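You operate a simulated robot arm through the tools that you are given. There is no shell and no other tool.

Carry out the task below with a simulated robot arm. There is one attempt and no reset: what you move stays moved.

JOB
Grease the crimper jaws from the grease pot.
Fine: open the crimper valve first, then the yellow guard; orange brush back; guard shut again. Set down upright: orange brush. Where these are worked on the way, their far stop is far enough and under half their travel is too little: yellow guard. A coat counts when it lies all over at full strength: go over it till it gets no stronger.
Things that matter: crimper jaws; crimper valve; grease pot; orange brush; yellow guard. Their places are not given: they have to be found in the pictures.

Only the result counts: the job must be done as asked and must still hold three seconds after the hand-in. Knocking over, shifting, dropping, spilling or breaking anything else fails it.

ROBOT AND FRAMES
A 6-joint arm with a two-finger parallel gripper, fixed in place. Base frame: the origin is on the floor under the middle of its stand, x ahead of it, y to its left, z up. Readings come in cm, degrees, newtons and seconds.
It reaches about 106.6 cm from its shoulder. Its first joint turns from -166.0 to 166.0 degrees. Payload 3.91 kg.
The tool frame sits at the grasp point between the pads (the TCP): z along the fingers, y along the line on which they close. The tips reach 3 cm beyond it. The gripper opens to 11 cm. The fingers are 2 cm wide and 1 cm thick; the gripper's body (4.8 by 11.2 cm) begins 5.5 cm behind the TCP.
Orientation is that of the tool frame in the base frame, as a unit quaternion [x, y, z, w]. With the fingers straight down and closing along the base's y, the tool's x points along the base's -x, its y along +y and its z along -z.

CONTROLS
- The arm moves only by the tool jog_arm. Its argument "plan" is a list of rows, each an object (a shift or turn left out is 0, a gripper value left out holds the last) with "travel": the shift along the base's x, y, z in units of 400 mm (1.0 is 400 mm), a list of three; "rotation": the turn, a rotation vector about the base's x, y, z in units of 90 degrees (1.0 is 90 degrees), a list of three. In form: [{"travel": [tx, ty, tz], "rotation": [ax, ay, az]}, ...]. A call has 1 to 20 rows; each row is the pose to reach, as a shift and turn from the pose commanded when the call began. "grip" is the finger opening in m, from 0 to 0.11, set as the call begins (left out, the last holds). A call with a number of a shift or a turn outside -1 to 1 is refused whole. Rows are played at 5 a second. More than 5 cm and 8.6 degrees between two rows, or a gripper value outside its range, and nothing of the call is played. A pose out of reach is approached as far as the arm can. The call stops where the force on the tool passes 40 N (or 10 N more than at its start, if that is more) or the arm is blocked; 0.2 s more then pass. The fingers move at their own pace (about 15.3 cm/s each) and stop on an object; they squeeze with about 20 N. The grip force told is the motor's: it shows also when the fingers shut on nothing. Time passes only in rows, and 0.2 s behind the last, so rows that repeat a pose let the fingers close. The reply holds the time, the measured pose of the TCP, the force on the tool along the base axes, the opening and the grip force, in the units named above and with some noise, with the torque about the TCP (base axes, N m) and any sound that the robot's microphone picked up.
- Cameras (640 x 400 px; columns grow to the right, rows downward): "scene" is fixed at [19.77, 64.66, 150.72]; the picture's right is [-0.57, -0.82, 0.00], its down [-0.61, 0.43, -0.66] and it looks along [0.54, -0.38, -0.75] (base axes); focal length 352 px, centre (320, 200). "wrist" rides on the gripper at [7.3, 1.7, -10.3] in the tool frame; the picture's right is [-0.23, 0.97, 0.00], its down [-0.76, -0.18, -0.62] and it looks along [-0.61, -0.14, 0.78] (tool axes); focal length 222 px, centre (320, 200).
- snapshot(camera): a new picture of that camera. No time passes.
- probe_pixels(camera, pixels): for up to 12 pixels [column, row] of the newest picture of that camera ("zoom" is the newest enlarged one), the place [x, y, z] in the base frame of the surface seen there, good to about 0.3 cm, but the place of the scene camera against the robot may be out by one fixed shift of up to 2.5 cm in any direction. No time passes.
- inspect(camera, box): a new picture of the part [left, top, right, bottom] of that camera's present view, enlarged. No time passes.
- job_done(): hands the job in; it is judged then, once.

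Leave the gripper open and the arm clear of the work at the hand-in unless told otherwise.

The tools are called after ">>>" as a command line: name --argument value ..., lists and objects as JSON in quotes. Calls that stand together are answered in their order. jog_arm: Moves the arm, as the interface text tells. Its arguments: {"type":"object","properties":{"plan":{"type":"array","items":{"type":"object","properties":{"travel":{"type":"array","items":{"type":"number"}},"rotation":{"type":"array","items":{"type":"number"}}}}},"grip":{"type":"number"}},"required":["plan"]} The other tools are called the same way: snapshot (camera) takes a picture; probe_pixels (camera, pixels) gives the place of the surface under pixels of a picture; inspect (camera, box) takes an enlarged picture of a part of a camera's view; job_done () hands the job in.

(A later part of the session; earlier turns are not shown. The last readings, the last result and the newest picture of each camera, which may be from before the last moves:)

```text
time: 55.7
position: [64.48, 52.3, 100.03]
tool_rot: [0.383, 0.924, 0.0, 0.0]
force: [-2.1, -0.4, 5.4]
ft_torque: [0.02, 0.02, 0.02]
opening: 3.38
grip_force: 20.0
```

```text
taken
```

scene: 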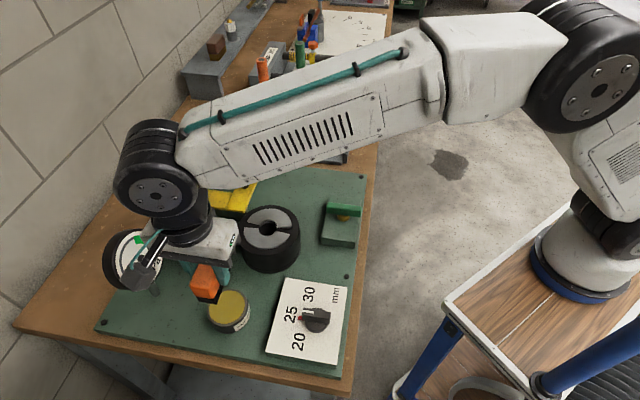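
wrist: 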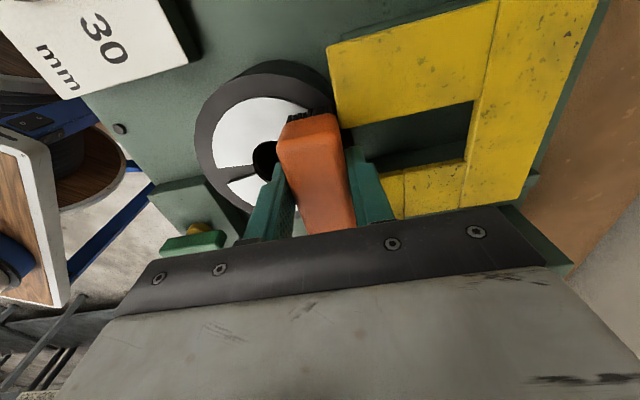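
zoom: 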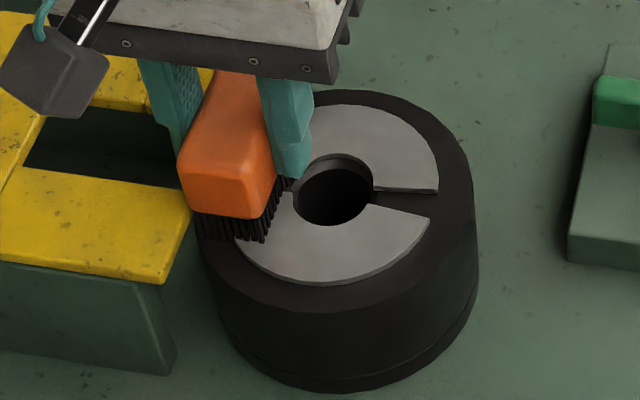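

>>> inspect --camera "wrist" --box '[190, 60, 350, 210]'

```text
2.67 times, centred on (270, 135) of wrist
```

zoom: 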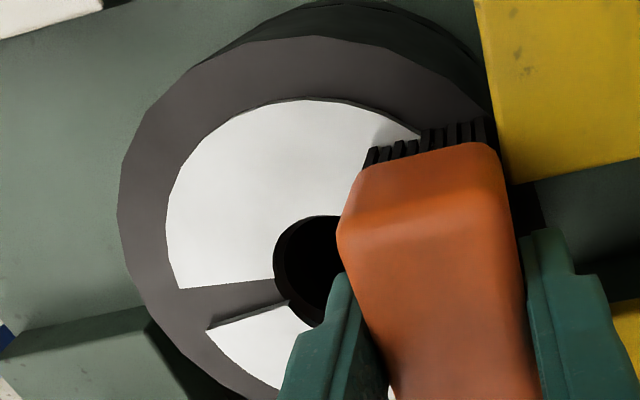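

No coat shows, so the brush was not loaded; the bristles likely sat on the pot rim. I'll probe the bristle tips and orange edges in this view to learn where the bristle bottom sits relative to the hand.

>>> probe_pixels --camera "zoom" --pixels '[[372, 155], [371, 148], [398, 148], [424, 138], [450, 132], [476, 125], [400, 165], [440, 160], [330, 150], [250, 160], [365, 185], [490, 150]]'

```text
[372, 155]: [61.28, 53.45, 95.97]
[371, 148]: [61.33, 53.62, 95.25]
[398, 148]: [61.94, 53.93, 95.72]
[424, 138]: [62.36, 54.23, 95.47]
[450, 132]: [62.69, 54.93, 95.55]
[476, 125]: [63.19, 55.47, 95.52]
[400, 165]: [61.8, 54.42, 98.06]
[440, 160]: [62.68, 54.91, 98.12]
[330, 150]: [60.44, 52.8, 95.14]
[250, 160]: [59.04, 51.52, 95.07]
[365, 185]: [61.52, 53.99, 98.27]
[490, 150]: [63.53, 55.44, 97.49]
```

>>> probe_pixels --camera "wrist" --pixels '[[310, 140], [315, 160], [322, 180], [325, 195], [305, 128], [330, 125], [335, 200], [340, 215]]'

```text
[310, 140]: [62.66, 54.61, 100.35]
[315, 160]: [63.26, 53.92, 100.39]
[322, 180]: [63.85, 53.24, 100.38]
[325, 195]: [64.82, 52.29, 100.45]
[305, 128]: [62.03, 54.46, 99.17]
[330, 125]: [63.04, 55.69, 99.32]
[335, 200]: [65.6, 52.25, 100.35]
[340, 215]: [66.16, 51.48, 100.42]
```

The brush slipped up about 0.3 cm in the grip when I pressed on the pot. I'll go back and dip again more gently, with a longer dwell. First, lift and return above the pot.

>>> jog_arm --plan '[{"travel": [0, 0, 0.05]}, {"travel": [0, 0, 0.15]}, {"travel": [-0.05, 0.05, 0.15]}, {"travel": [-0.11, 0.11, 0.15]}, {"travel": [-0.17, 0.17, 0.15]}, {"travel": [-0.23, 0.23, 0.15]}, {"travel": [-0.272, 0.275, 0.15]}, {"travel": [-0.272, 0.275, 0.15]}]' --grip 0.0

>>> snapshot --camera "scene"

>>> inspect --camera "scene" --box '[225, 195, 315, 280]'

```text
time: 57.5
position: [53.67, 63.49, 106.04]
tool_rot: [0.383, 0.924, 0.001, 0.0]
force: [0.9, -0.8, -0.4]
ft_torque: [-0.01, 0.02, 0.01]
opening: 3.34
grip_force: 20.0
```

```text
taken
```

scene: 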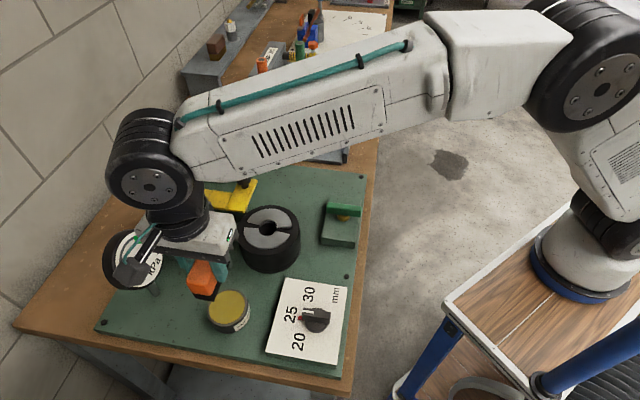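

```text
4.71 times, centred on (270, 238) of scene
```

zoom: 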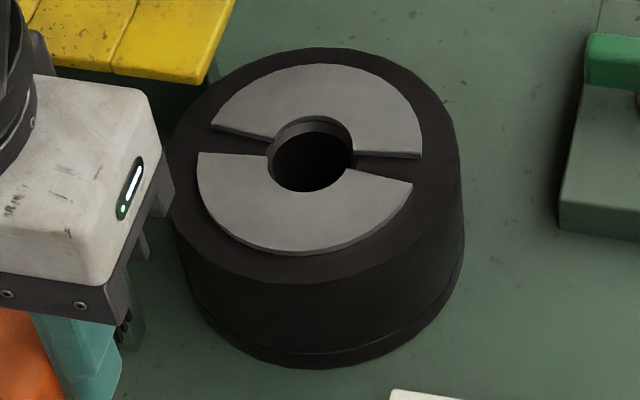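

The jaws are still bare, so the first dip loaded nothing. I'll lower to just above the grease and then creep down, reading the force.

>>> jog_arm --plan '[{"travel": [0, -0.003, -0.1]}, {"travel": [0, -0.003, -0.18]}, {"travel": [0, -0.003, -0.22]}, {"travel": [0, -0.003, -0.23]}, {"travel": [0, -0.003, -0.235]}, {"travel": [0, -0.003, -0.235]}]' --grip 0.0

>>> inspect --camera "wrist" --box '[250, 70, 380, 170]'

>>> inspect --camera "scene" --box '[195, 270, 265, 345]'

```text
time: 58.9
position: [53.69, 63.23, 96.64]
tool_rot: [0.383, 0.924, 0.0, 0.0]
force: [0.0, -0.6, 0.2]
ft_torque: [0.0, 0.03, -0.02]
opening: 3.36
grip_force: 20.3
```

```text
4.00 times, centred on (315, 120) of wrist
```

zoom: 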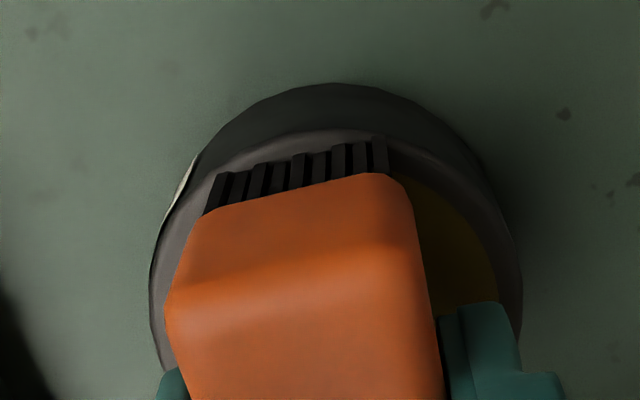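

```text
5.33 times, centred on (230, 308) of scene
```

zoom: 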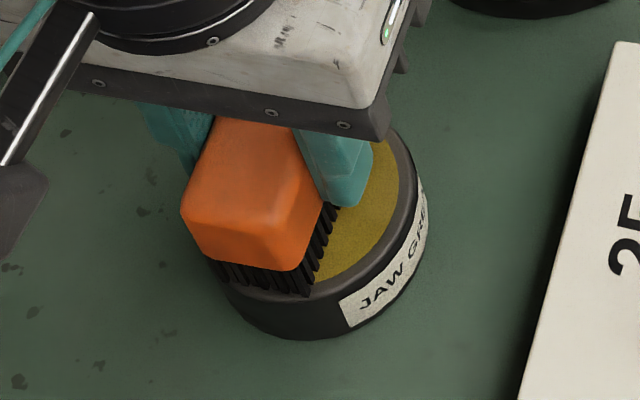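

To check how the bristles sit over the pot, I'll probe both in fresh pictures from both cameras.

>>> snapshot --camera "scene"

>>> snapshot --camera "wrist"

>>> probe_pixels --camera "scene" --pixels '[[213, 323], [219, 323], [227, 325], [229, 322], [231, 318], [233, 312], [240, 300], [243, 290], [246, 300], [238, 318], [210, 315], [222, 318]]'

>>> probe_pixels --camera "wrist" --pixels '[[290, 118], [305, 113], [318, 111], [330, 108], [290, 112], [330, 100], [285, 118], [345, 115], [368, 125], [278, 140], [315, 95], [378, 150]]'

```text
taken
```

scene: 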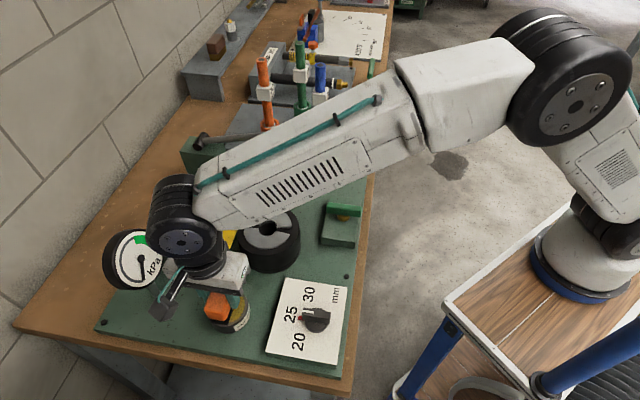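

```text
taken
```

wrist: 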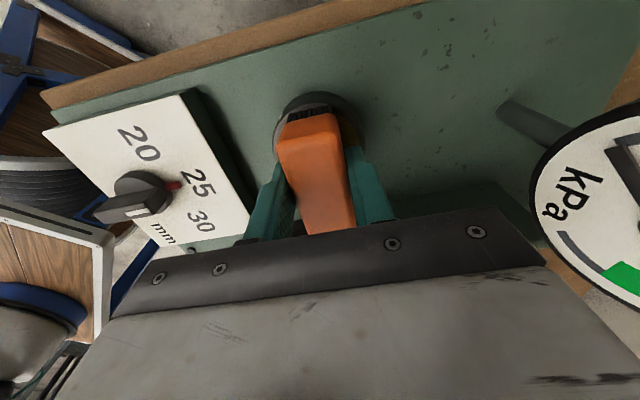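

```text
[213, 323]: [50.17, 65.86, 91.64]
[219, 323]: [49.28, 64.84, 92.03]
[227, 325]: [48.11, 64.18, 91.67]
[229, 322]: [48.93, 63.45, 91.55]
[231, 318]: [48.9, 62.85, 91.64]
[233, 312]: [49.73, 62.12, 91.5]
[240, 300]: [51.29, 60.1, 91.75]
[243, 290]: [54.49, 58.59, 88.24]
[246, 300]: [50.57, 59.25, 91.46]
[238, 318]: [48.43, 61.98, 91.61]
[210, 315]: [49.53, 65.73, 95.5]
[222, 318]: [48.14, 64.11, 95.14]
```

```text
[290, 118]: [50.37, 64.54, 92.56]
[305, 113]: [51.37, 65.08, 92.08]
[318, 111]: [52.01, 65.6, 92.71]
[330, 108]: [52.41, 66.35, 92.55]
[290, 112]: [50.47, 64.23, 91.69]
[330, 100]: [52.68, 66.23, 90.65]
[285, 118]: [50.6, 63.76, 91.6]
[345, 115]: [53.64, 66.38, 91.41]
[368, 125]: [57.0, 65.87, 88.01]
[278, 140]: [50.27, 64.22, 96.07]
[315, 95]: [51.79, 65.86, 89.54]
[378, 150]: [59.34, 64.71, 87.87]
```

The bristles are centred over the pot. I'll creep down in tiny steps and dwell in contact.

>>> jog_arm --plan '[{"travel": [0, 0, -0.0025]}, {"travel": [0, 0, -0.005]}, {"travel": [0, 0, -0.005]}, {"travel": [0, 0, -0.005]}, {"travel": [0, 0, -0.005]}]' --grip 0.0

```text
time: 60.1
position: [53.7, 63.18, 96.51]
tool_rot: [0.383, 0.924, 0.002, 0.001]
force: [0.6, 1.0, 16.1]
ft_torque: [-0.01, 0.01, 0.02]
opening: 3.39
grip_force: 19.8
```

Firm contact at 16 N, which is where the brush slips in the grip. I'll ease off slightly to keep light contact, dwell for a while, then lift.

>>> jog_arm --plan '[{"travel": [0, 0, 0.0015]}, {"travel": [0, 0, 0.0015]}, {"travel": [0, 0, 0.0015]}, {"travel": [0, 0, 0.0015]}, {"travel": [0, 0, 0.0015]}, {"travel": [0, 0, 0.0015]}, {"travel": [0, 0, 0.0015]}, {"travel": [0, 0, 0.0015]}, {"travel": [0, 0, 0.0015]}, {"travel": [0, 0, 0.0015]}]' --grip 0.0

>>> inspect --camera "scene" --box '[195, 270, 265, 345]'

```text
time: 62.3
position: [53.7, 63.19, 96.59]
tool_rot: [0.383, 0.924, 0.001, 0.0]
force: [-1.9, 2.8, 10.6]
ft_torque: [0.06, 0.13, 0.02]
opening: 3.39
grip_force: 20.2
```

```text
5.33 times, centred on (230, 308) of scene
```

zoom: 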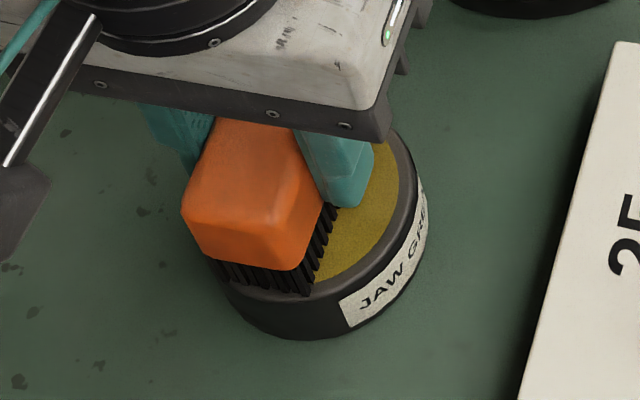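

I'll lift, carry the brush to the ring again, and lower to just above contact.

>>> jog_arm --plan '[{"travel": [0, 0, 0.04]}, {"travel": [0, 0, 0.12]}, {"travel": [0, 0, 0.235]}, {"travel": [0.04, -0.09, 0.235]}, {"travel": [0.085, -0.19, 0.235]}, {"travel": [0.125, -0.29, 0.235]}, {"travel": [0.1665, -0.378, 0.235]}, {"travel": [0.1665, -0.378, 0.16]}, {"travel": [0.1665, -0.378, 0.115]}, {"travel": [0.1665, -0.378, 0.095]}, {"travel": [0.1665, -0.378, 0.09]}, {"travel": [0.1665, -0.378, 0.09]}]' --grip 0.0

```text
time: 64.9
position: [60.34, 48.11, 100.11]
tool_rot: [0.383, 0.924, 0.0, 0.0]
force: [0.2, -0.8, 0.0]
ft_torque: [0.01, 0.02, 0.01]
opening: 3.33
grip_force: 19.8
```

>>> jog_arm --plan '[{"travel": [0, 0, -0.004]}, {"travel": [0.018, 0.018, -0.005]}, {"travel": [0.036, 0.036, -0.005]}, {"travel": [0.054, 0.054, -0.005]}, {"travel": [0.072, 0.072, -0.005]}, {"travel": [0.09, 0.09, -0.005]}, {"travel": [0.09, 0.09, -0.005]}]' --grip 0.0

>>> inspect --camera "scene" --box '[210, 185, 320, 275]'

>>> inspect --camera "wrist" --box '[190, 60, 350, 210]'

```text
time: 66.5
position: [63.93, 51.68, 99.83]
tool_rot: [0.383, 0.924, 0.001, 0.0]
force: [-2.1, -2.1, 8.3]
ft_torque: [-0.16, 0.05, -0.04]
opening: 3.35
grip_force: 20.4
```

```text
4.44 times, centred on (265, 230) of scene
```

zoom: 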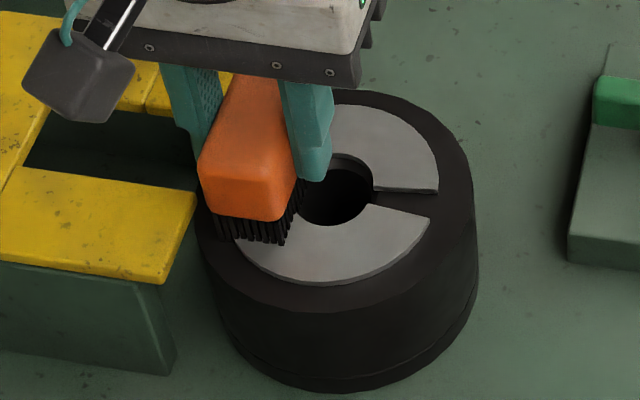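

```text
2.67 times, centred on (270, 135) of wrist
```

zoom: 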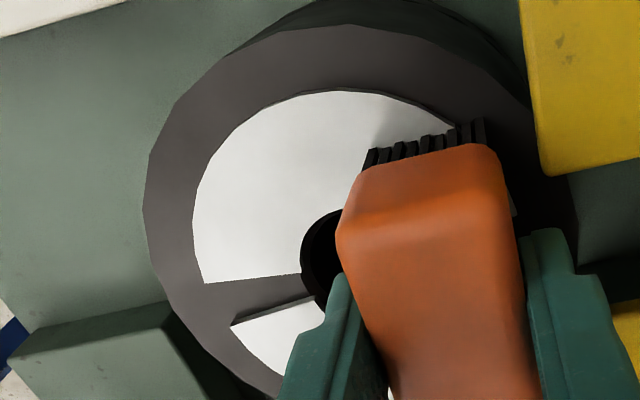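

Still no coat. The bristle pad (about 6.3 by 2.8 cm) is too long to enter the pot's 6.1 cm mouth flat. I'll try dipping one end of the pad by tilting the brush about 25° so its far end goes down into the grease. First, lift, move and tilt.

>>> jog_arm --plan '[{"travel": [0, 0, 0.08]}, {"travel": [0, 0, 0.18]}, {"travel": [-0.06, 0.07, 0.18]}, {"travel": [-0.125, 0.14, 0.18], "rotation": [0.05, 0.05, 0]}, {"travel": [-0.19, 0.215, 0.18], "rotation": [0.1, 0.1, 0]}, {"travel": [-0.247, 0.283, 0.18], "rotation": [0.15, 0.15, 0]}, {"travel": [-0.247, 0.283, 0.18], "rotation": [0.1964, 0.1964, 0]}, {"travel": [-0.247, 0.283, 0.18], "rotation": [0.1964, 0.1964, 0]}]' --grip 0.0

>>> snapshot --camera "scene"

>>> snapshot --camera "wrist"

```text
time: 68.3
position: [54.05, 62.88, 106.96]
tool_rot: [0.374, 0.902, 0.084, -0.2]
force: [1.2, -0.5, -1.0]
ft_torque: [0.01, -0.01, 0.02]
opening: 3.35
grip_force: 19.5
```

```text
taken
```

scene: 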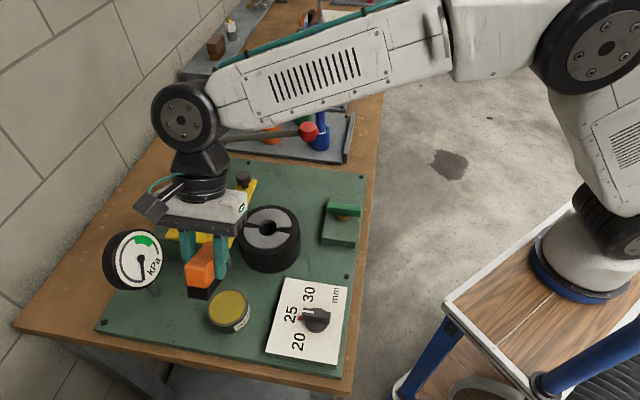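

```text
taken
```

wrist: 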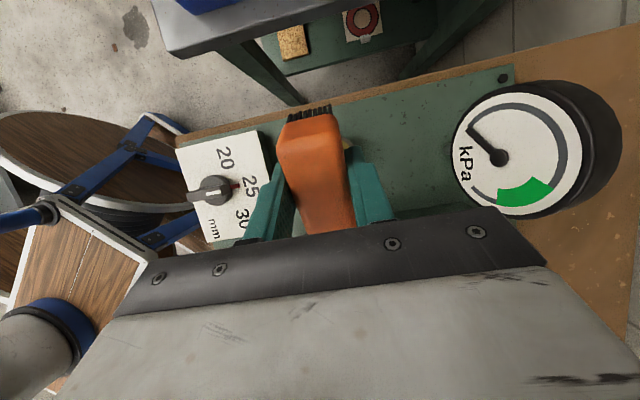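

>>> jog_arm --plan '[{"travel": [0, 0, -0.1]}, {"travel": [0, 0, -0.18]}, {"travel": [0, 0, -0.22]}, {"travel": [0, 0, -0.225]}, {"travel": [0, 0, -0.225]}]' --grip 0.0

>>> inspect --camera "scene" --box '[185, 250, 275, 345]'

>>> snapshot --camera "wrist"

```text
time: 69.5
position: [54.18, 62.88, 98.11]
tool_rot: [0.374, 0.902, 0.084, -0.2]
force: [-0.1, 0.0, -0.6]
ft_torque: [-0.02, 0.01, 0.02]
opening: 3.38
grip_force: 19.5
```

```text
4.21 times, centred on (230, 298) of scene
```

zoom: 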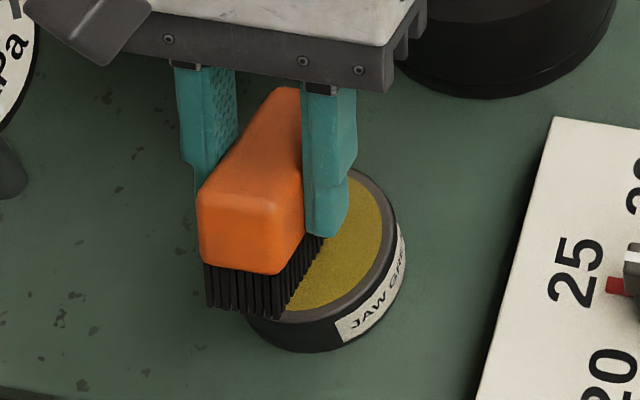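

```text
taken
```

wrist: 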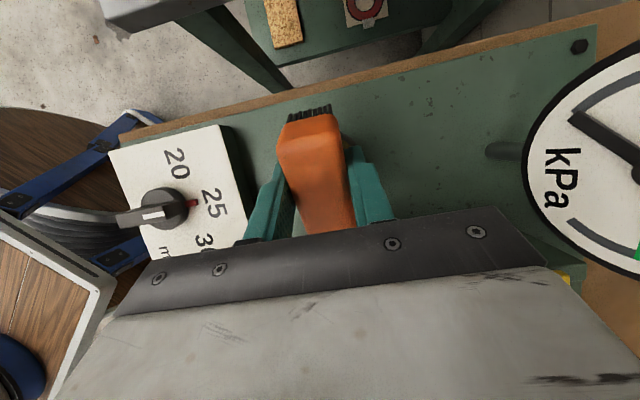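

The lowered end of the pad hangs over the grease. I'll creep down and check the force.

>>> jog_arm --plan '[{"travel": [0, 0, -0.01]}, {"travel": [0, 0, -0.015]}, {"travel": [0, 0, -0.02]}, {"travel": [0, 0, -0.025]}, {"travel": [0, 0, -0.025]}]' --grip 0.0

>>> inspect --camera "scene" --box '[185, 250, 275, 345]'

```text
time: 70.7
position: [53.96, 62.88, 97.23]
tool_rot: [0.373, 0.902, 0.083, -0.2]
force: [-0.3, 4.5, 15.6]
ft_torque: [0.03, -0.1, 0.01]
opening: 3.37
grip_force: 19.8
```

```text
4.21 times, centred on (230, 298) of scene
```

zoom: 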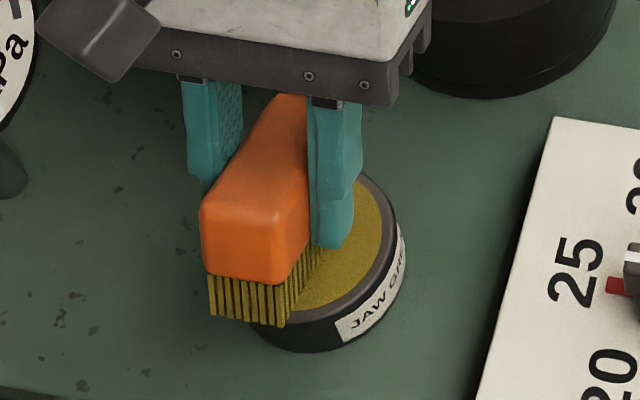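

The bristles have turned gold, so the brush is loaded. I'll lift, level the brush again, and check how it sits in the grip.

>>> jog_arm --plan '[{"travel": [0, 0, 0.01]}, {"travel": [0, 0, 0.05]}, {"travel": [0, 0, 0.12]}, {"travel": [0, 0, 0.22]}, {"travel": [0, 0, 0.22], "rotation": [-0.05, -0.05, 0]}, {"travel": [0, 0, 0.22], "rotation": [-0.1, -0.1, 0]}, {"travel": [0, 0, 0.22], "rotation": [-0.15, -0.15, 0]}, {"travel": [0, 0, 0.22], "rotation": [-0.1964, -0.1964, 0]}, {"travel": [0, 0, 0.22], "rotation": [-0.1964, -0.1964, 0]}]' --grip 0.0

>>> snapshot --camera "wrist"

>>> inspect --camera "scene" --box '[170, 240, 280, 345]'

```text
time: 72.7
position: [54.08, 62.84, 105.84]
tool_rot: [0.383, 0.924, 0.0, 0.001]
force: [0.7, -1.0, -1.1]
ft_torque: [-0.01, 0.01, 0.05]
opening: 3.35
grip_force: 20.2
```

```text
taken
```

wrist: 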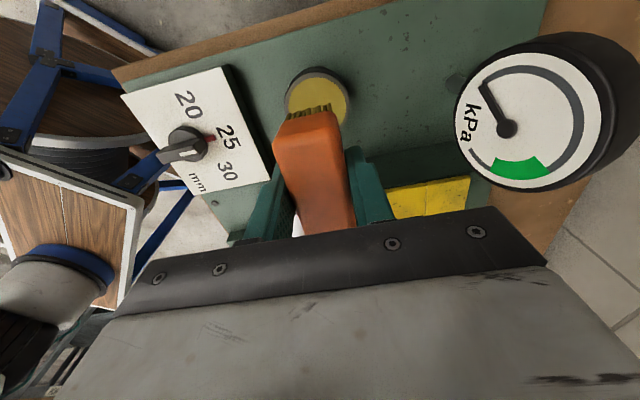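

```text
3.81 times, centred on (225, 292) of scene
```

zoom: 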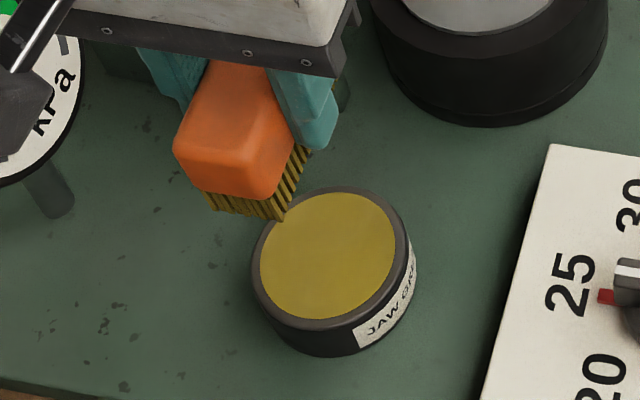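

>>> probe_pixels --camera "wrist" --pixels '[[305, 135], [310, 150], [315, 165], [320, 180], [325, 195], [332, 215], [290, 145], [335, 130], [290, 118], [325, 108], [318, 112], [302, 114]]'

>>> inspect --camera "wrist" --box '[250, 70, 380, 230]'

```text
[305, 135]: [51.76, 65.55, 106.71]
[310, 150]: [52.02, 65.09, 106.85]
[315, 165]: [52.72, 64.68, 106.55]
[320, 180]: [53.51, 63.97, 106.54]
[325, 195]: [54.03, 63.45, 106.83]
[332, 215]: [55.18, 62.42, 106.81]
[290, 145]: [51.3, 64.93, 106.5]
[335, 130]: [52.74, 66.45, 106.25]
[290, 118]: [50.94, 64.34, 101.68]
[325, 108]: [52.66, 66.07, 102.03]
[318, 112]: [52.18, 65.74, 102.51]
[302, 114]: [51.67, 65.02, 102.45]
```

```text
2.50 times, centred on (315, 150) of wrist
```

zoom: 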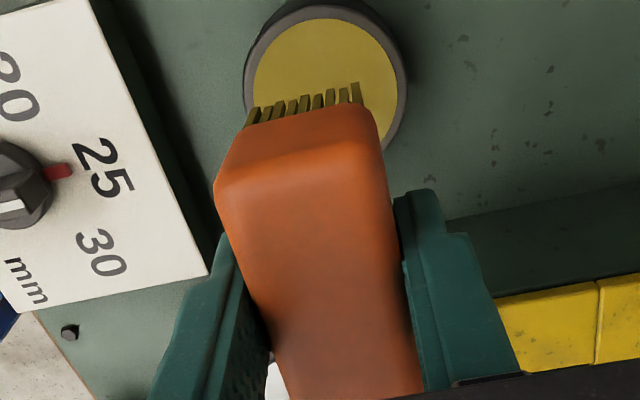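

The brush is level in the grip; it slid up further, and its top is now about 0.9 cm above the TCP. Before coating, I'll probe the ring's outer edge in the scene view to pin down its centre and radius.

>>> snapshot --camera "scene"

>>> inspect --camera "scene" --box '[225, 195, 315, 280]'

>>> probe_pixels --camera "scene" --pixels '[[269, 211], [249, 222], [289, 228], [246, 229], [266, 248], [287, 235], [280, 214], [258, 215], [252, 241], [280, 244], [247, 256], [310, 187]]'

```text
taken
```

scene: 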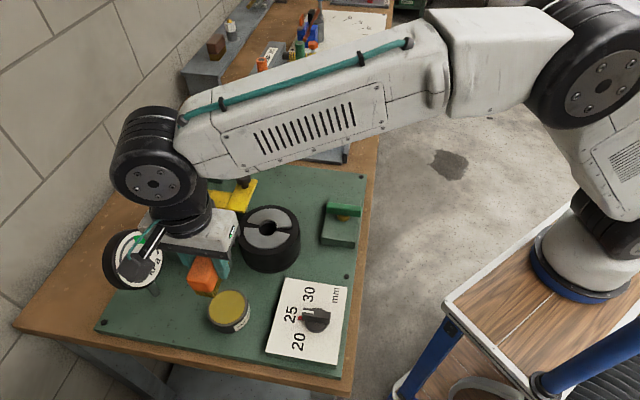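

```text
4.71 times, centred on (270, 238) of scene
```

zoom: 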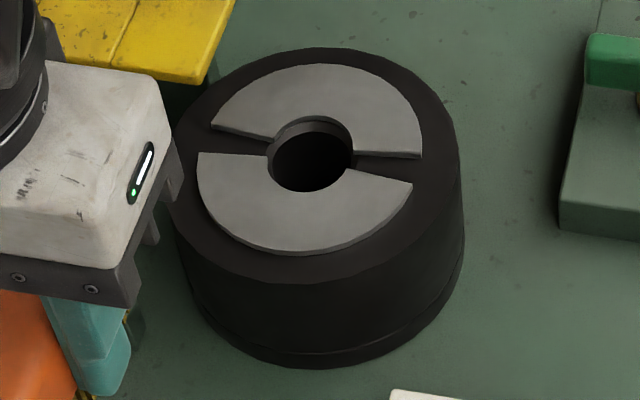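

```text
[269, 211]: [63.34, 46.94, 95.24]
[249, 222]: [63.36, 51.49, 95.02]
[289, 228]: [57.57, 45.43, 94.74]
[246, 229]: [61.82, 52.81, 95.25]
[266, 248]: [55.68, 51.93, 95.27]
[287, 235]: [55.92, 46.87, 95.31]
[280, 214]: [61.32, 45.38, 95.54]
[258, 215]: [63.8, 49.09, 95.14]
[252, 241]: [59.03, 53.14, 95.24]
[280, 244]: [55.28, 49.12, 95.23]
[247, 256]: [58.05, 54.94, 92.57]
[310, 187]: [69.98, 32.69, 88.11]
```

The ring's centre is about (62.1, 49.8) with radius about 4.4. I'll carry the loaded brush over the ring's robot-side part at (58.8, 48.65) and lower to just above contact.

>>> jog_arm --plan '[{"travel": [0.03, -0.09, 0]}, {"travel": [0.06, -0.18, 0]}, {"travel": [0.09, -0.27, 0]}, {"travel": [0.1205, -0.354, 0]}, {"travel": [0.1205, -0.354, -0.07]}, {"travel": [0.1205, -0.354, -0.12]}, {"travel": [0.1205, -0.354, -0.148]}, {"travel": [0.1205, -0.354, -0.148]}]' --grip 0.0

>>> jog_arm --plan '[{"travel": [0, 0, -0.004]}, {"travel": [0, 0, -0.008]}, {"travel": [0, 0, -0.008]}]' --grip 0.0

>>> inspect --camera "scene" --box '[225, 195, 315, 280]'

```text
time: 74.5
position: [58.85, 48.88, 99.96]
tool_rot: [0.383, 0.924, 0.0, -0.001]
force: [0.2, 0.2, -0.5]
ft_torque: [0.08, 0.0, 0.01]
opening: 3.35
grip_force: 19.7
```

```text
time: 75.3
position: [58.83, 48.83, 99.61]
tool_rot: [0.383, 0.924, 0.0, 0.001]
force: [-0.5, -0.4, -0.4]
ft_torque: [-0.03, 0.04, 0.01]
opening: 3.35
grip_force: 20.4
```

```text
4.71 times, centred on (270, 238) of scene
```

zoom: 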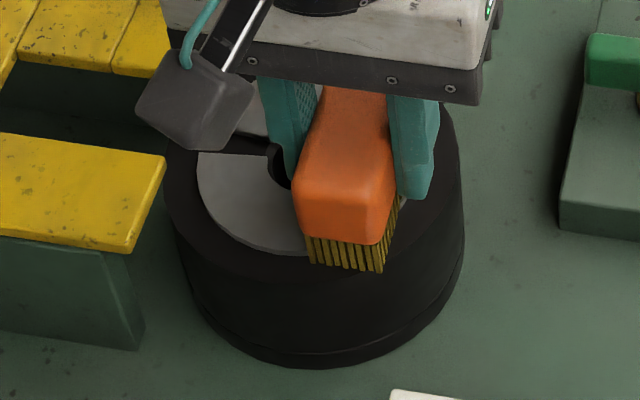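

>>> jog_arm --plan '[{"travel": [0, 0, -0.003]}, {"travel": [0, 0, -0.005]}, {"travel": [0, 0, -0.005]}]' --grip 0.0

```text
time: 76.1
position: [58.86, 48.82, 99.56]
tool_rot: [0.382, 0.924, 0.002, 0.001]
force: [0.8, -0.6, 12.2]
ft_torque: [0.3, 0.24, 0.03]
opening: 3.37
grip_force: 19.8
```

Contact at TCP z≈99.55. I'll ease up a hair and make three sweeps along the rail direction at different side offsets, staying clear of the guard's front edge.

>>> jog_arm --plan '[{"travel": [-0.0106, -0.0106, 0.001]}, {"travel": [0.0177, 0.0177, 0.001]}, {"travel": [0.0442, 0.0442, 0.001]}, {"travel": [0.0707, 0.0707, 0.001]}, {"travel": [0.1008, 0.1008, 0.001]}, {"travel": [0.1273, 0.0743, 0.001]}, {"travel": [0.0972, 0.0442, 0.001]}, {"travel": [0.0707, 0.0177, 0.001]}, {"travel": [0.0442, -0.0088, 0.001]}, {"travel": [0.0159, -0.0371, 0.001]}, {"travel": [0.0424, -0.0636, 0.001]}, {"travel": [0.0707, -0.0354, 0.001]}, {"travel": [0.0972, -0.0088, 0.001]}, {"travel": [0.1237, 0.0177, 0.001]}, {"travel": [0.1538, 0.0477, 0.001]}, {"travel": [0.1538, 0.0477, 0.001]}]' --grip 0.0

>>> inspect --camera "scene" --box '[225, 195, 315, 280]'

>>> snapshot --camera "wrist"

```text
time: 79.5
position: [64.99, 50.81, 99.41]
tool_rot: [0.382, 0.924, 0.0, 0.0]
force: [-0.5, -0.7, -0.3]
ft_torque: [0.01, 0.02, 0.0]
opening: 3.38
grip_force: 19.8
```

```text
4.71 times, centred on (270, 238) of scene
```

zoom: 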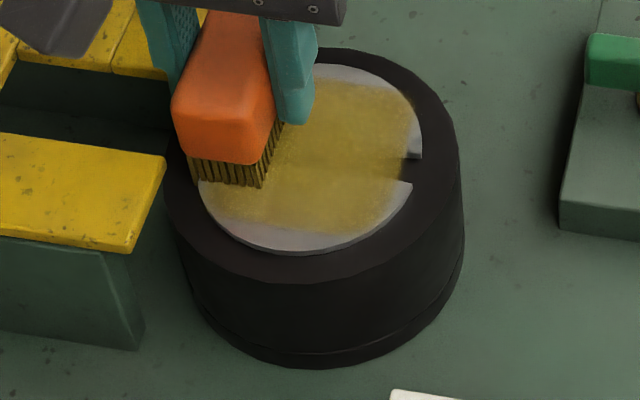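

```text
taken
```

wrist: 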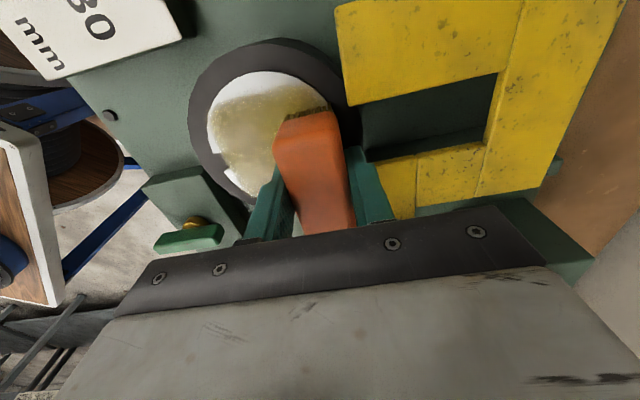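

The coat is going on: the ring turns gold in the middle, with bare margins at the edges. I'll enlarge the wrist view for detail.

>>> inspect --camera "wrist" --box '[180, 40, 350, 210]'

```text
2.35 times, centred on (265, 125) of wrist
```

zoom: 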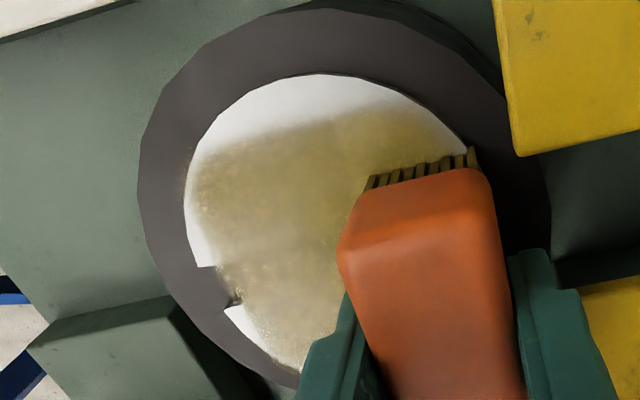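

The coat's footprint is smaller than the pad, so I'll raster wider: both side margins and the robot-side edge, at the same light contact.

>>> jog_arm --plan '[{"travel": [0.0159, -0.023, -0.0015]}, {"travel": [-0.0124, -0.0513, -0.0015]}, {"travel": [-0.0442, -0.0831, -0.0015]}, {"travel": [-0.076, -0.1149, -0.0015]}, {"travel": [-0.1078, -0.1467, -0.0015]}, {"travel": [-0.076, -0.1538, -0.0015]}, {"travel": [-0.0407, -0.1184, -0.0015]}, {"travel": [-0.0053, -0.0831, -0.0015]}, {"travel": [0.0247, -0.053, -0.0015]}, {"travel": [-0.0018, -0.0088, -0.0015]}, {"travel": [-0.0371, 0.0265, -0.0015]}, {"travel": [-0.0742, 0.0636, -0.0015]}, {"travel": [-0.1043, 0.0336, -0.0015]}, {"travel": [-0.1397, -0.0018, -0.0015]}, {"travel": [-0.175, -0.0371, -0.0015]}, {"travel": [-0.1962, -0.0583, -0.0015]}, {"travel": [-0.1945, -0.0177, -0.0015]}, {"travel": [-0.1591, 0.0177, -0.0015]}, {"travel": [-0.1237, 0.053, -0.0015]}, {"travel": [-0.0972, 0.0796, -0.0015]}]' --grip 0.0

>>> inspect --camera "scene" --box '[225, 195, 315, 280]'

>>> inspect --camera "wrist" --box '[180, 40, 350, 210]'

```text
time: 80.0
position: [64.9, 50.35, 99.38]
tool_rot: [0.379, 0.926, 0.002, -0.003]
force: [-27.1, 24.8, -5.6]
ft_torque: [0.69, 0.85, 0.95]
opening: 3.35
grip_force: 20.0
stopped in row 2: the force on the tool passed its limit at 43 N (the readings are from after the stop); the commanded pose is now the measured one
```

```text
4.71 times, centred on (270, 238) of scene
```

zoom: 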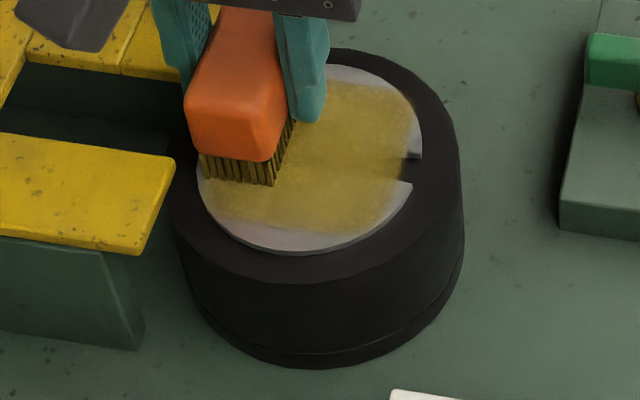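

```text
2.35 times, centred on (265, 125) of wrist
```

zoom: 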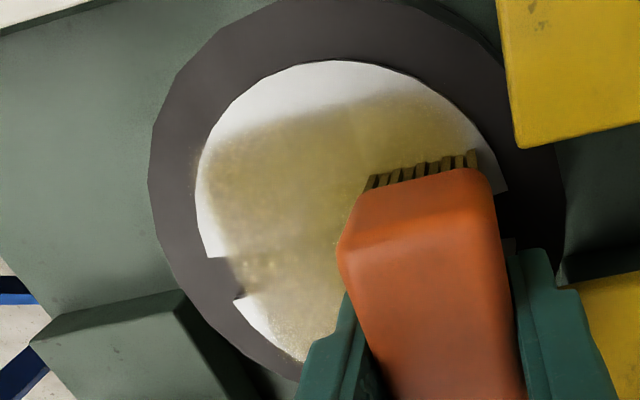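

The move was blocked: the far finger's tip touched the inner side of the guard's front tab and nudged the guard about 0.4 cm. I'll back off sideways, then lift clear and check everything.

>>> jog_arm --plan '[{"travel": [-0.009, 0.009, 0]}, {"travel": [-0.018, 0.018, 0]}, {"travel": [-0.018, 0.018, 0.05]}, {"travel": [-0.018, 0.018, 0.12]}, {"travel": [-0.018, 0.018, 0.18]}, {"travel": [-0.018, 0.018, 0.18]}]' --grip 0.0

>>> snapshot --camera "wrist"

>>> snapshot --camera "scene"

```text
time: 81.4
position: [64.28, 50.72, 106.91]
tool_rot: [0.381, 0.925, 0.002, -0.002]
force: [0.2, -0.4, -0.2]
ft_torque: [0.03, 0.0, 0.01]
opening: 3.34
grip_force: 19.7
```

```text
taken
```

wrist: 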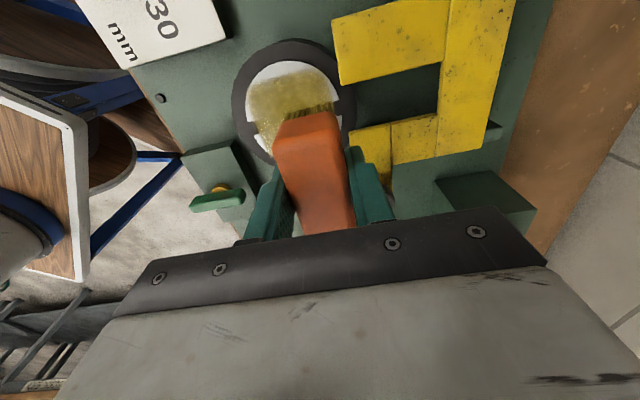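

```text
taken
```

scene: 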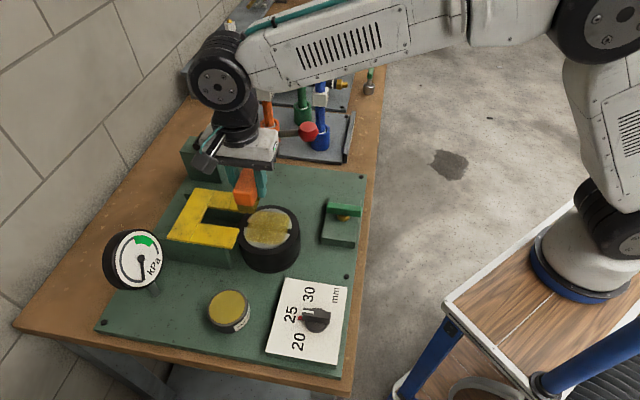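

>>> inspect --camera "scene" --box '[165, 165, 315, 280]'

>>> inspect --camera "scene" --box '[235, 195, 305, 260]'

>>> probe_pixels --camera "wrist" --pixels '[[345, 75], [340, 50], [352, 135], [360, 128], [388, 150], [310, 135], [318, 165], [328, 205], [290, 125], [325, 115], [340, 80], [437, 85]]'

```text
3.48 times, centred on (240, 222) of scene
```

zoom: 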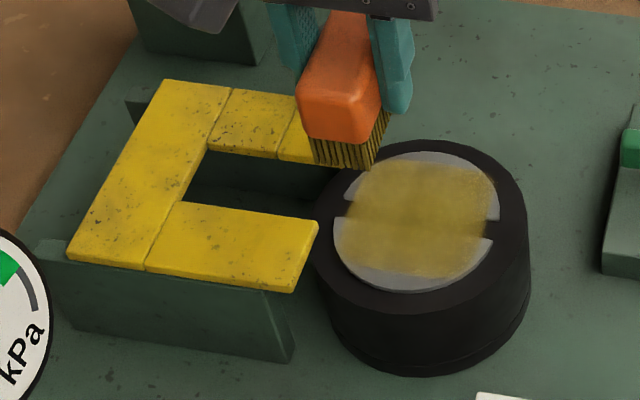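

```text
6.15 times, centred on (270, 228) of scene
```

zoom: 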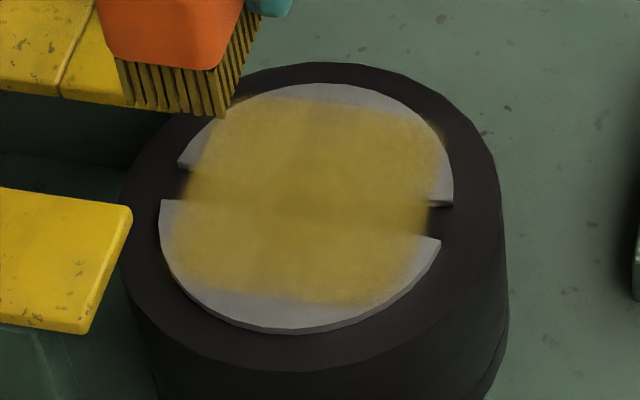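

```text
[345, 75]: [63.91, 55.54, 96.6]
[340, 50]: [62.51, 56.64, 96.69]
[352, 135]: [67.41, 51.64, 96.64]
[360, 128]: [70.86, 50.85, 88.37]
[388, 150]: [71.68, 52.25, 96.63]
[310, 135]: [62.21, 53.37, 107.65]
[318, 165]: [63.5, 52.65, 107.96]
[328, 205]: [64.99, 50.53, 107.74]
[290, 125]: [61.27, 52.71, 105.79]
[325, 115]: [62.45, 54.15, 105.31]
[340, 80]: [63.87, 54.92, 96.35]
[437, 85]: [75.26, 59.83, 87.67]
```

The patch is strong in the middle, with bare margins mainly on the far rail side and both sides. Turning the brush 90° so its long side lies along the rails keeps the fingers away from the guard. I'll fix the small tilt and make that turn at height.

>>> jog_arm --plan '[{"travel": [-0.02, -0.02, 0.02], "rotation": [-0.0033, -0.0014, 0.003]}, {"travel": [-0.04, -0.04, 0.03], "rotation": [-0.0033, -0.0014, 0.003]}, {"travel": [-0.04, -0.04, 0.03], "rotation": [-0.0033, -0.0014, 0.003]}]' --grip 0.0

>>> jog_arm --plan '[{"rotation": [0, 0, 0.09]}, {"rotation": [0, 0, 0.18]}, {"rotation": [0, 0, 0.27]}, {"rotation": [0, 0, 0.36]}, {"rotation": [0, 0, 0.45]}, {"rotation": [0, 0, 0.54]}, {"rotation": [0, 0, 0.63]}, {"rotation": [0, 0, 0.72]}, {"rotation": [0, 0, 0.81]}, {"rotation": [0, 0, 0.9]}, {"rotation": [0, 0, 0.96]}, {"rotation": [0, 0, 1.0]}, {"rotation": [0, 0, 1.0]}]' --grip 0.0

>>> snapshot --camera "wrist"

>>> snapshot --camera "scene"

```text
time: 82.2
position: [62.67, 49.15, 107.88]
tool_rot: [0.378, 0.926, 0.0, 0.0]
force: [0.3, 0.2, -0.7]
ft_torque: [0.01, 0.01, -0.02]
opening: 3.34
grip_force: 19.3
```

```text
time: 85.0
position: [62.96, 49.11, 107.88]
tool_rot: [-0.387, 0.922, 0.001, -0.001]
force: [0.1, 0.0, -0.5]
ft_torque: [-0.03, 0.01, 0.0]
opening: 3.36
grip_force: 20.4
```

```text
taken
```

wrist: 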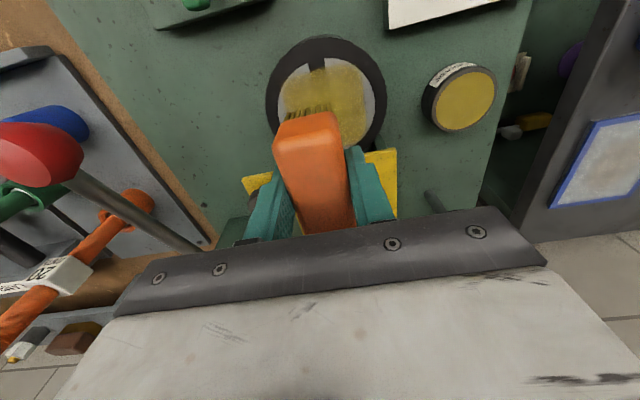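

```text
taken
```

scene: 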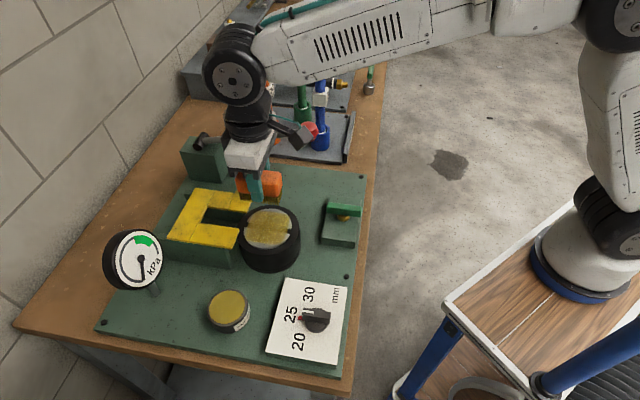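

>>> inspect --camera "wrist" --box '[250, 25, 400, 160]'

>>> inspect --camera "scene" --box '[225, 160, 315, 260]'

>>> probe_pixels --camera "wrist" --pixels '[[310, 140], [318, 165], [328, 205], [288, 120], [325, 112], [291, 117], [328, 108], [267, 95], [385, 90], [325, 38], [343, 90], [380, 160]]'

```text
2.96 times, centred on (325, 92) of wrist
```

zoom: 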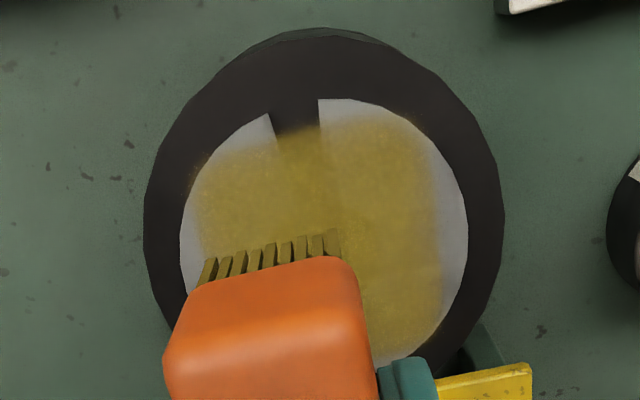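

```text
4.00 times, centred on (270, 210) of scene
```

zoom: 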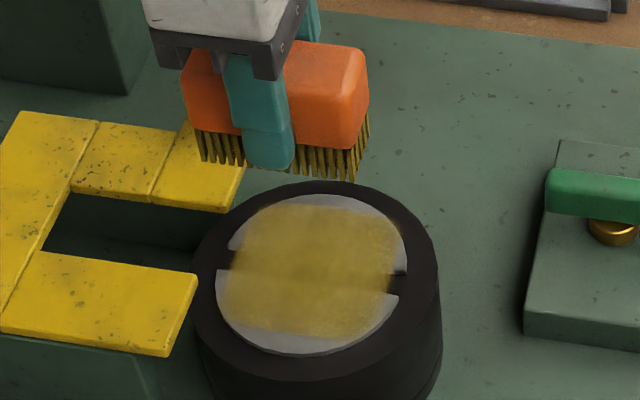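

```text
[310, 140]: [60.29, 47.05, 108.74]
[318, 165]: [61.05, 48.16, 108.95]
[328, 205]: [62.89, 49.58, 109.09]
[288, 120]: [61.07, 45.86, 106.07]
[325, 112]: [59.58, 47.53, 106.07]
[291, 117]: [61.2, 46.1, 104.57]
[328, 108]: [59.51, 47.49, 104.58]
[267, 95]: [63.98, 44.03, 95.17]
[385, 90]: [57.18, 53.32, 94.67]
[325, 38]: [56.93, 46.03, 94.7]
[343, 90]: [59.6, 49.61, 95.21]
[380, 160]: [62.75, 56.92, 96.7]
```

The brush is level and its long side now lies along the rails. I'll lower near the ring's far corner (about e2 +2.6 from centre), keeping the bristle end short of the guard front.

>>> jog_arm --plan '[{"travel": [0.0742, -0.0177, 0]}, {"travel": [0.0742, -0.0177, -0.1]}, {"travel": [0.0742, -0.0177, -0.17]}, {"travel": [0.0742, -0.0177, -0.2]}, {"travel": [0.0742, -0.0177, -0.205]}, {"travel": [0.0742, -0.0177, -0.205]}]' --grip 0.0

>>> inspect --camera "scene" --box '[225, 160, 315, 260]'

>>> inspect --camera "wrist" --box '[240, 25, 420, 215]'

```text
time: 86.4
position: [65.8, 48.6, 99.86]
tool_rot: [-0.387, 0.922, 0.002, 0.001]
force: [-1.0, 1.4, 15.0]
ft_torque: [0.35, -0.38, 0.01]
opening: 3.34
grip_force: 20.2
```

```text
4.00 times, centred on (270, 210) of scene
```

zoom: 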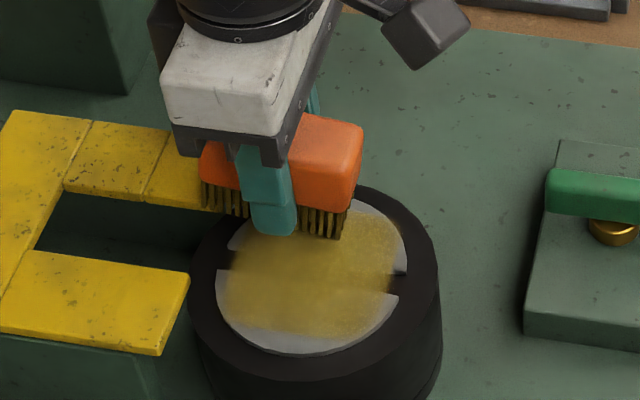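

```text
2.11 times, centred on (330, 120) of wrist
```

zoom: 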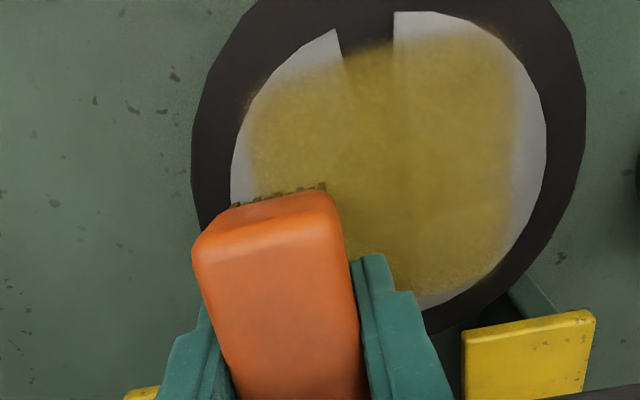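

The contact torque says the brush's far end is touching the guard tab edge. I'll lift, and check whether the brush pitched in the grip.

>>> jog_arm --plan '[{"travel": [0, 0, 0.03]}, {"travel": [-0.02, -0.02, 0.08]}, {"travel": [-0.02, -0.02, 0.08]}]' --grip 0.0

>>> snapshot --camera "wrist"

>>> snapshot --camera "scene"

>>> inspect --camera "scene" --box '[235, 160, 305, 230]'

>>> probe_pixels --camera "wrist" --pixels '[[305, 130], [310, 140], [315, 155], [320, 170], [325, 190], [330, 210], [335, 222], [290, 150], [298, 180], [306, 210]]'

```text
time: 87.2
position: [65.0, 47.79, 102.81]
tool_rot: [-0.386, 0.922, 0.001, -0.001]
force: [1.2, -1.0, -1.0]
ft_torque: [0.03, 0.0, -0.02]
opening: 3.35
grip_force: 20.2
```

```text
taken
```

wrist: 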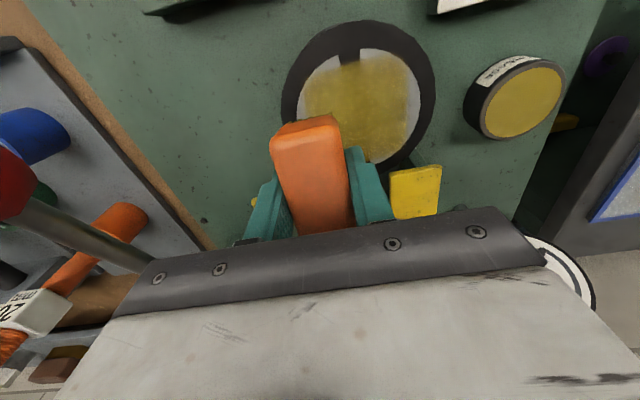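

```text
taken
```

scene: 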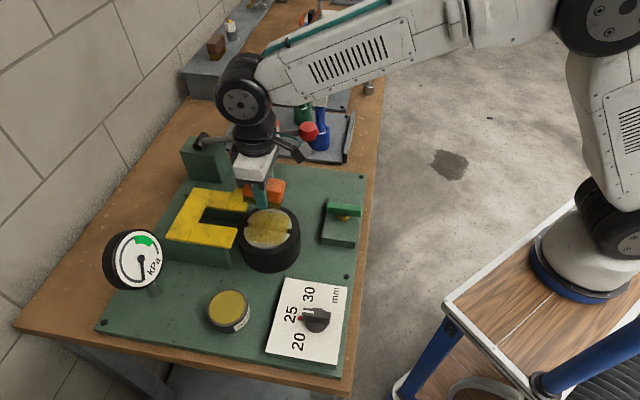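

```text
5.71 times, centred on (270, 195) of scene
```

zoom: 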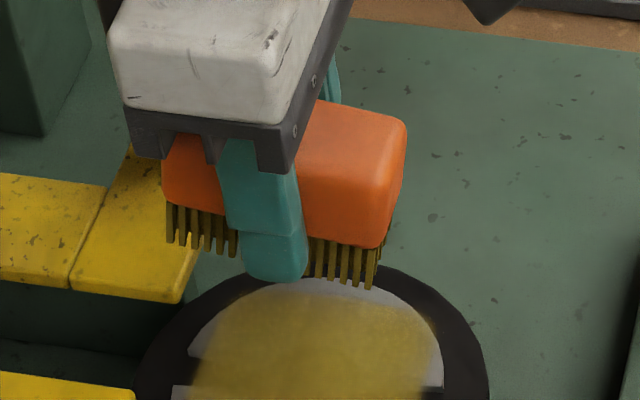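

```text
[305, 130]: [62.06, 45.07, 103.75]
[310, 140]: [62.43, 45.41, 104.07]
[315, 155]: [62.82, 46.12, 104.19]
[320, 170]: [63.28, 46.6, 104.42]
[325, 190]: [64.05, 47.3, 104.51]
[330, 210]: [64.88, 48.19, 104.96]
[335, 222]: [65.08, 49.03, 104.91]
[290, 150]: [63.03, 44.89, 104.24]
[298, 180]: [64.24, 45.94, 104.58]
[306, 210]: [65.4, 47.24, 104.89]
```

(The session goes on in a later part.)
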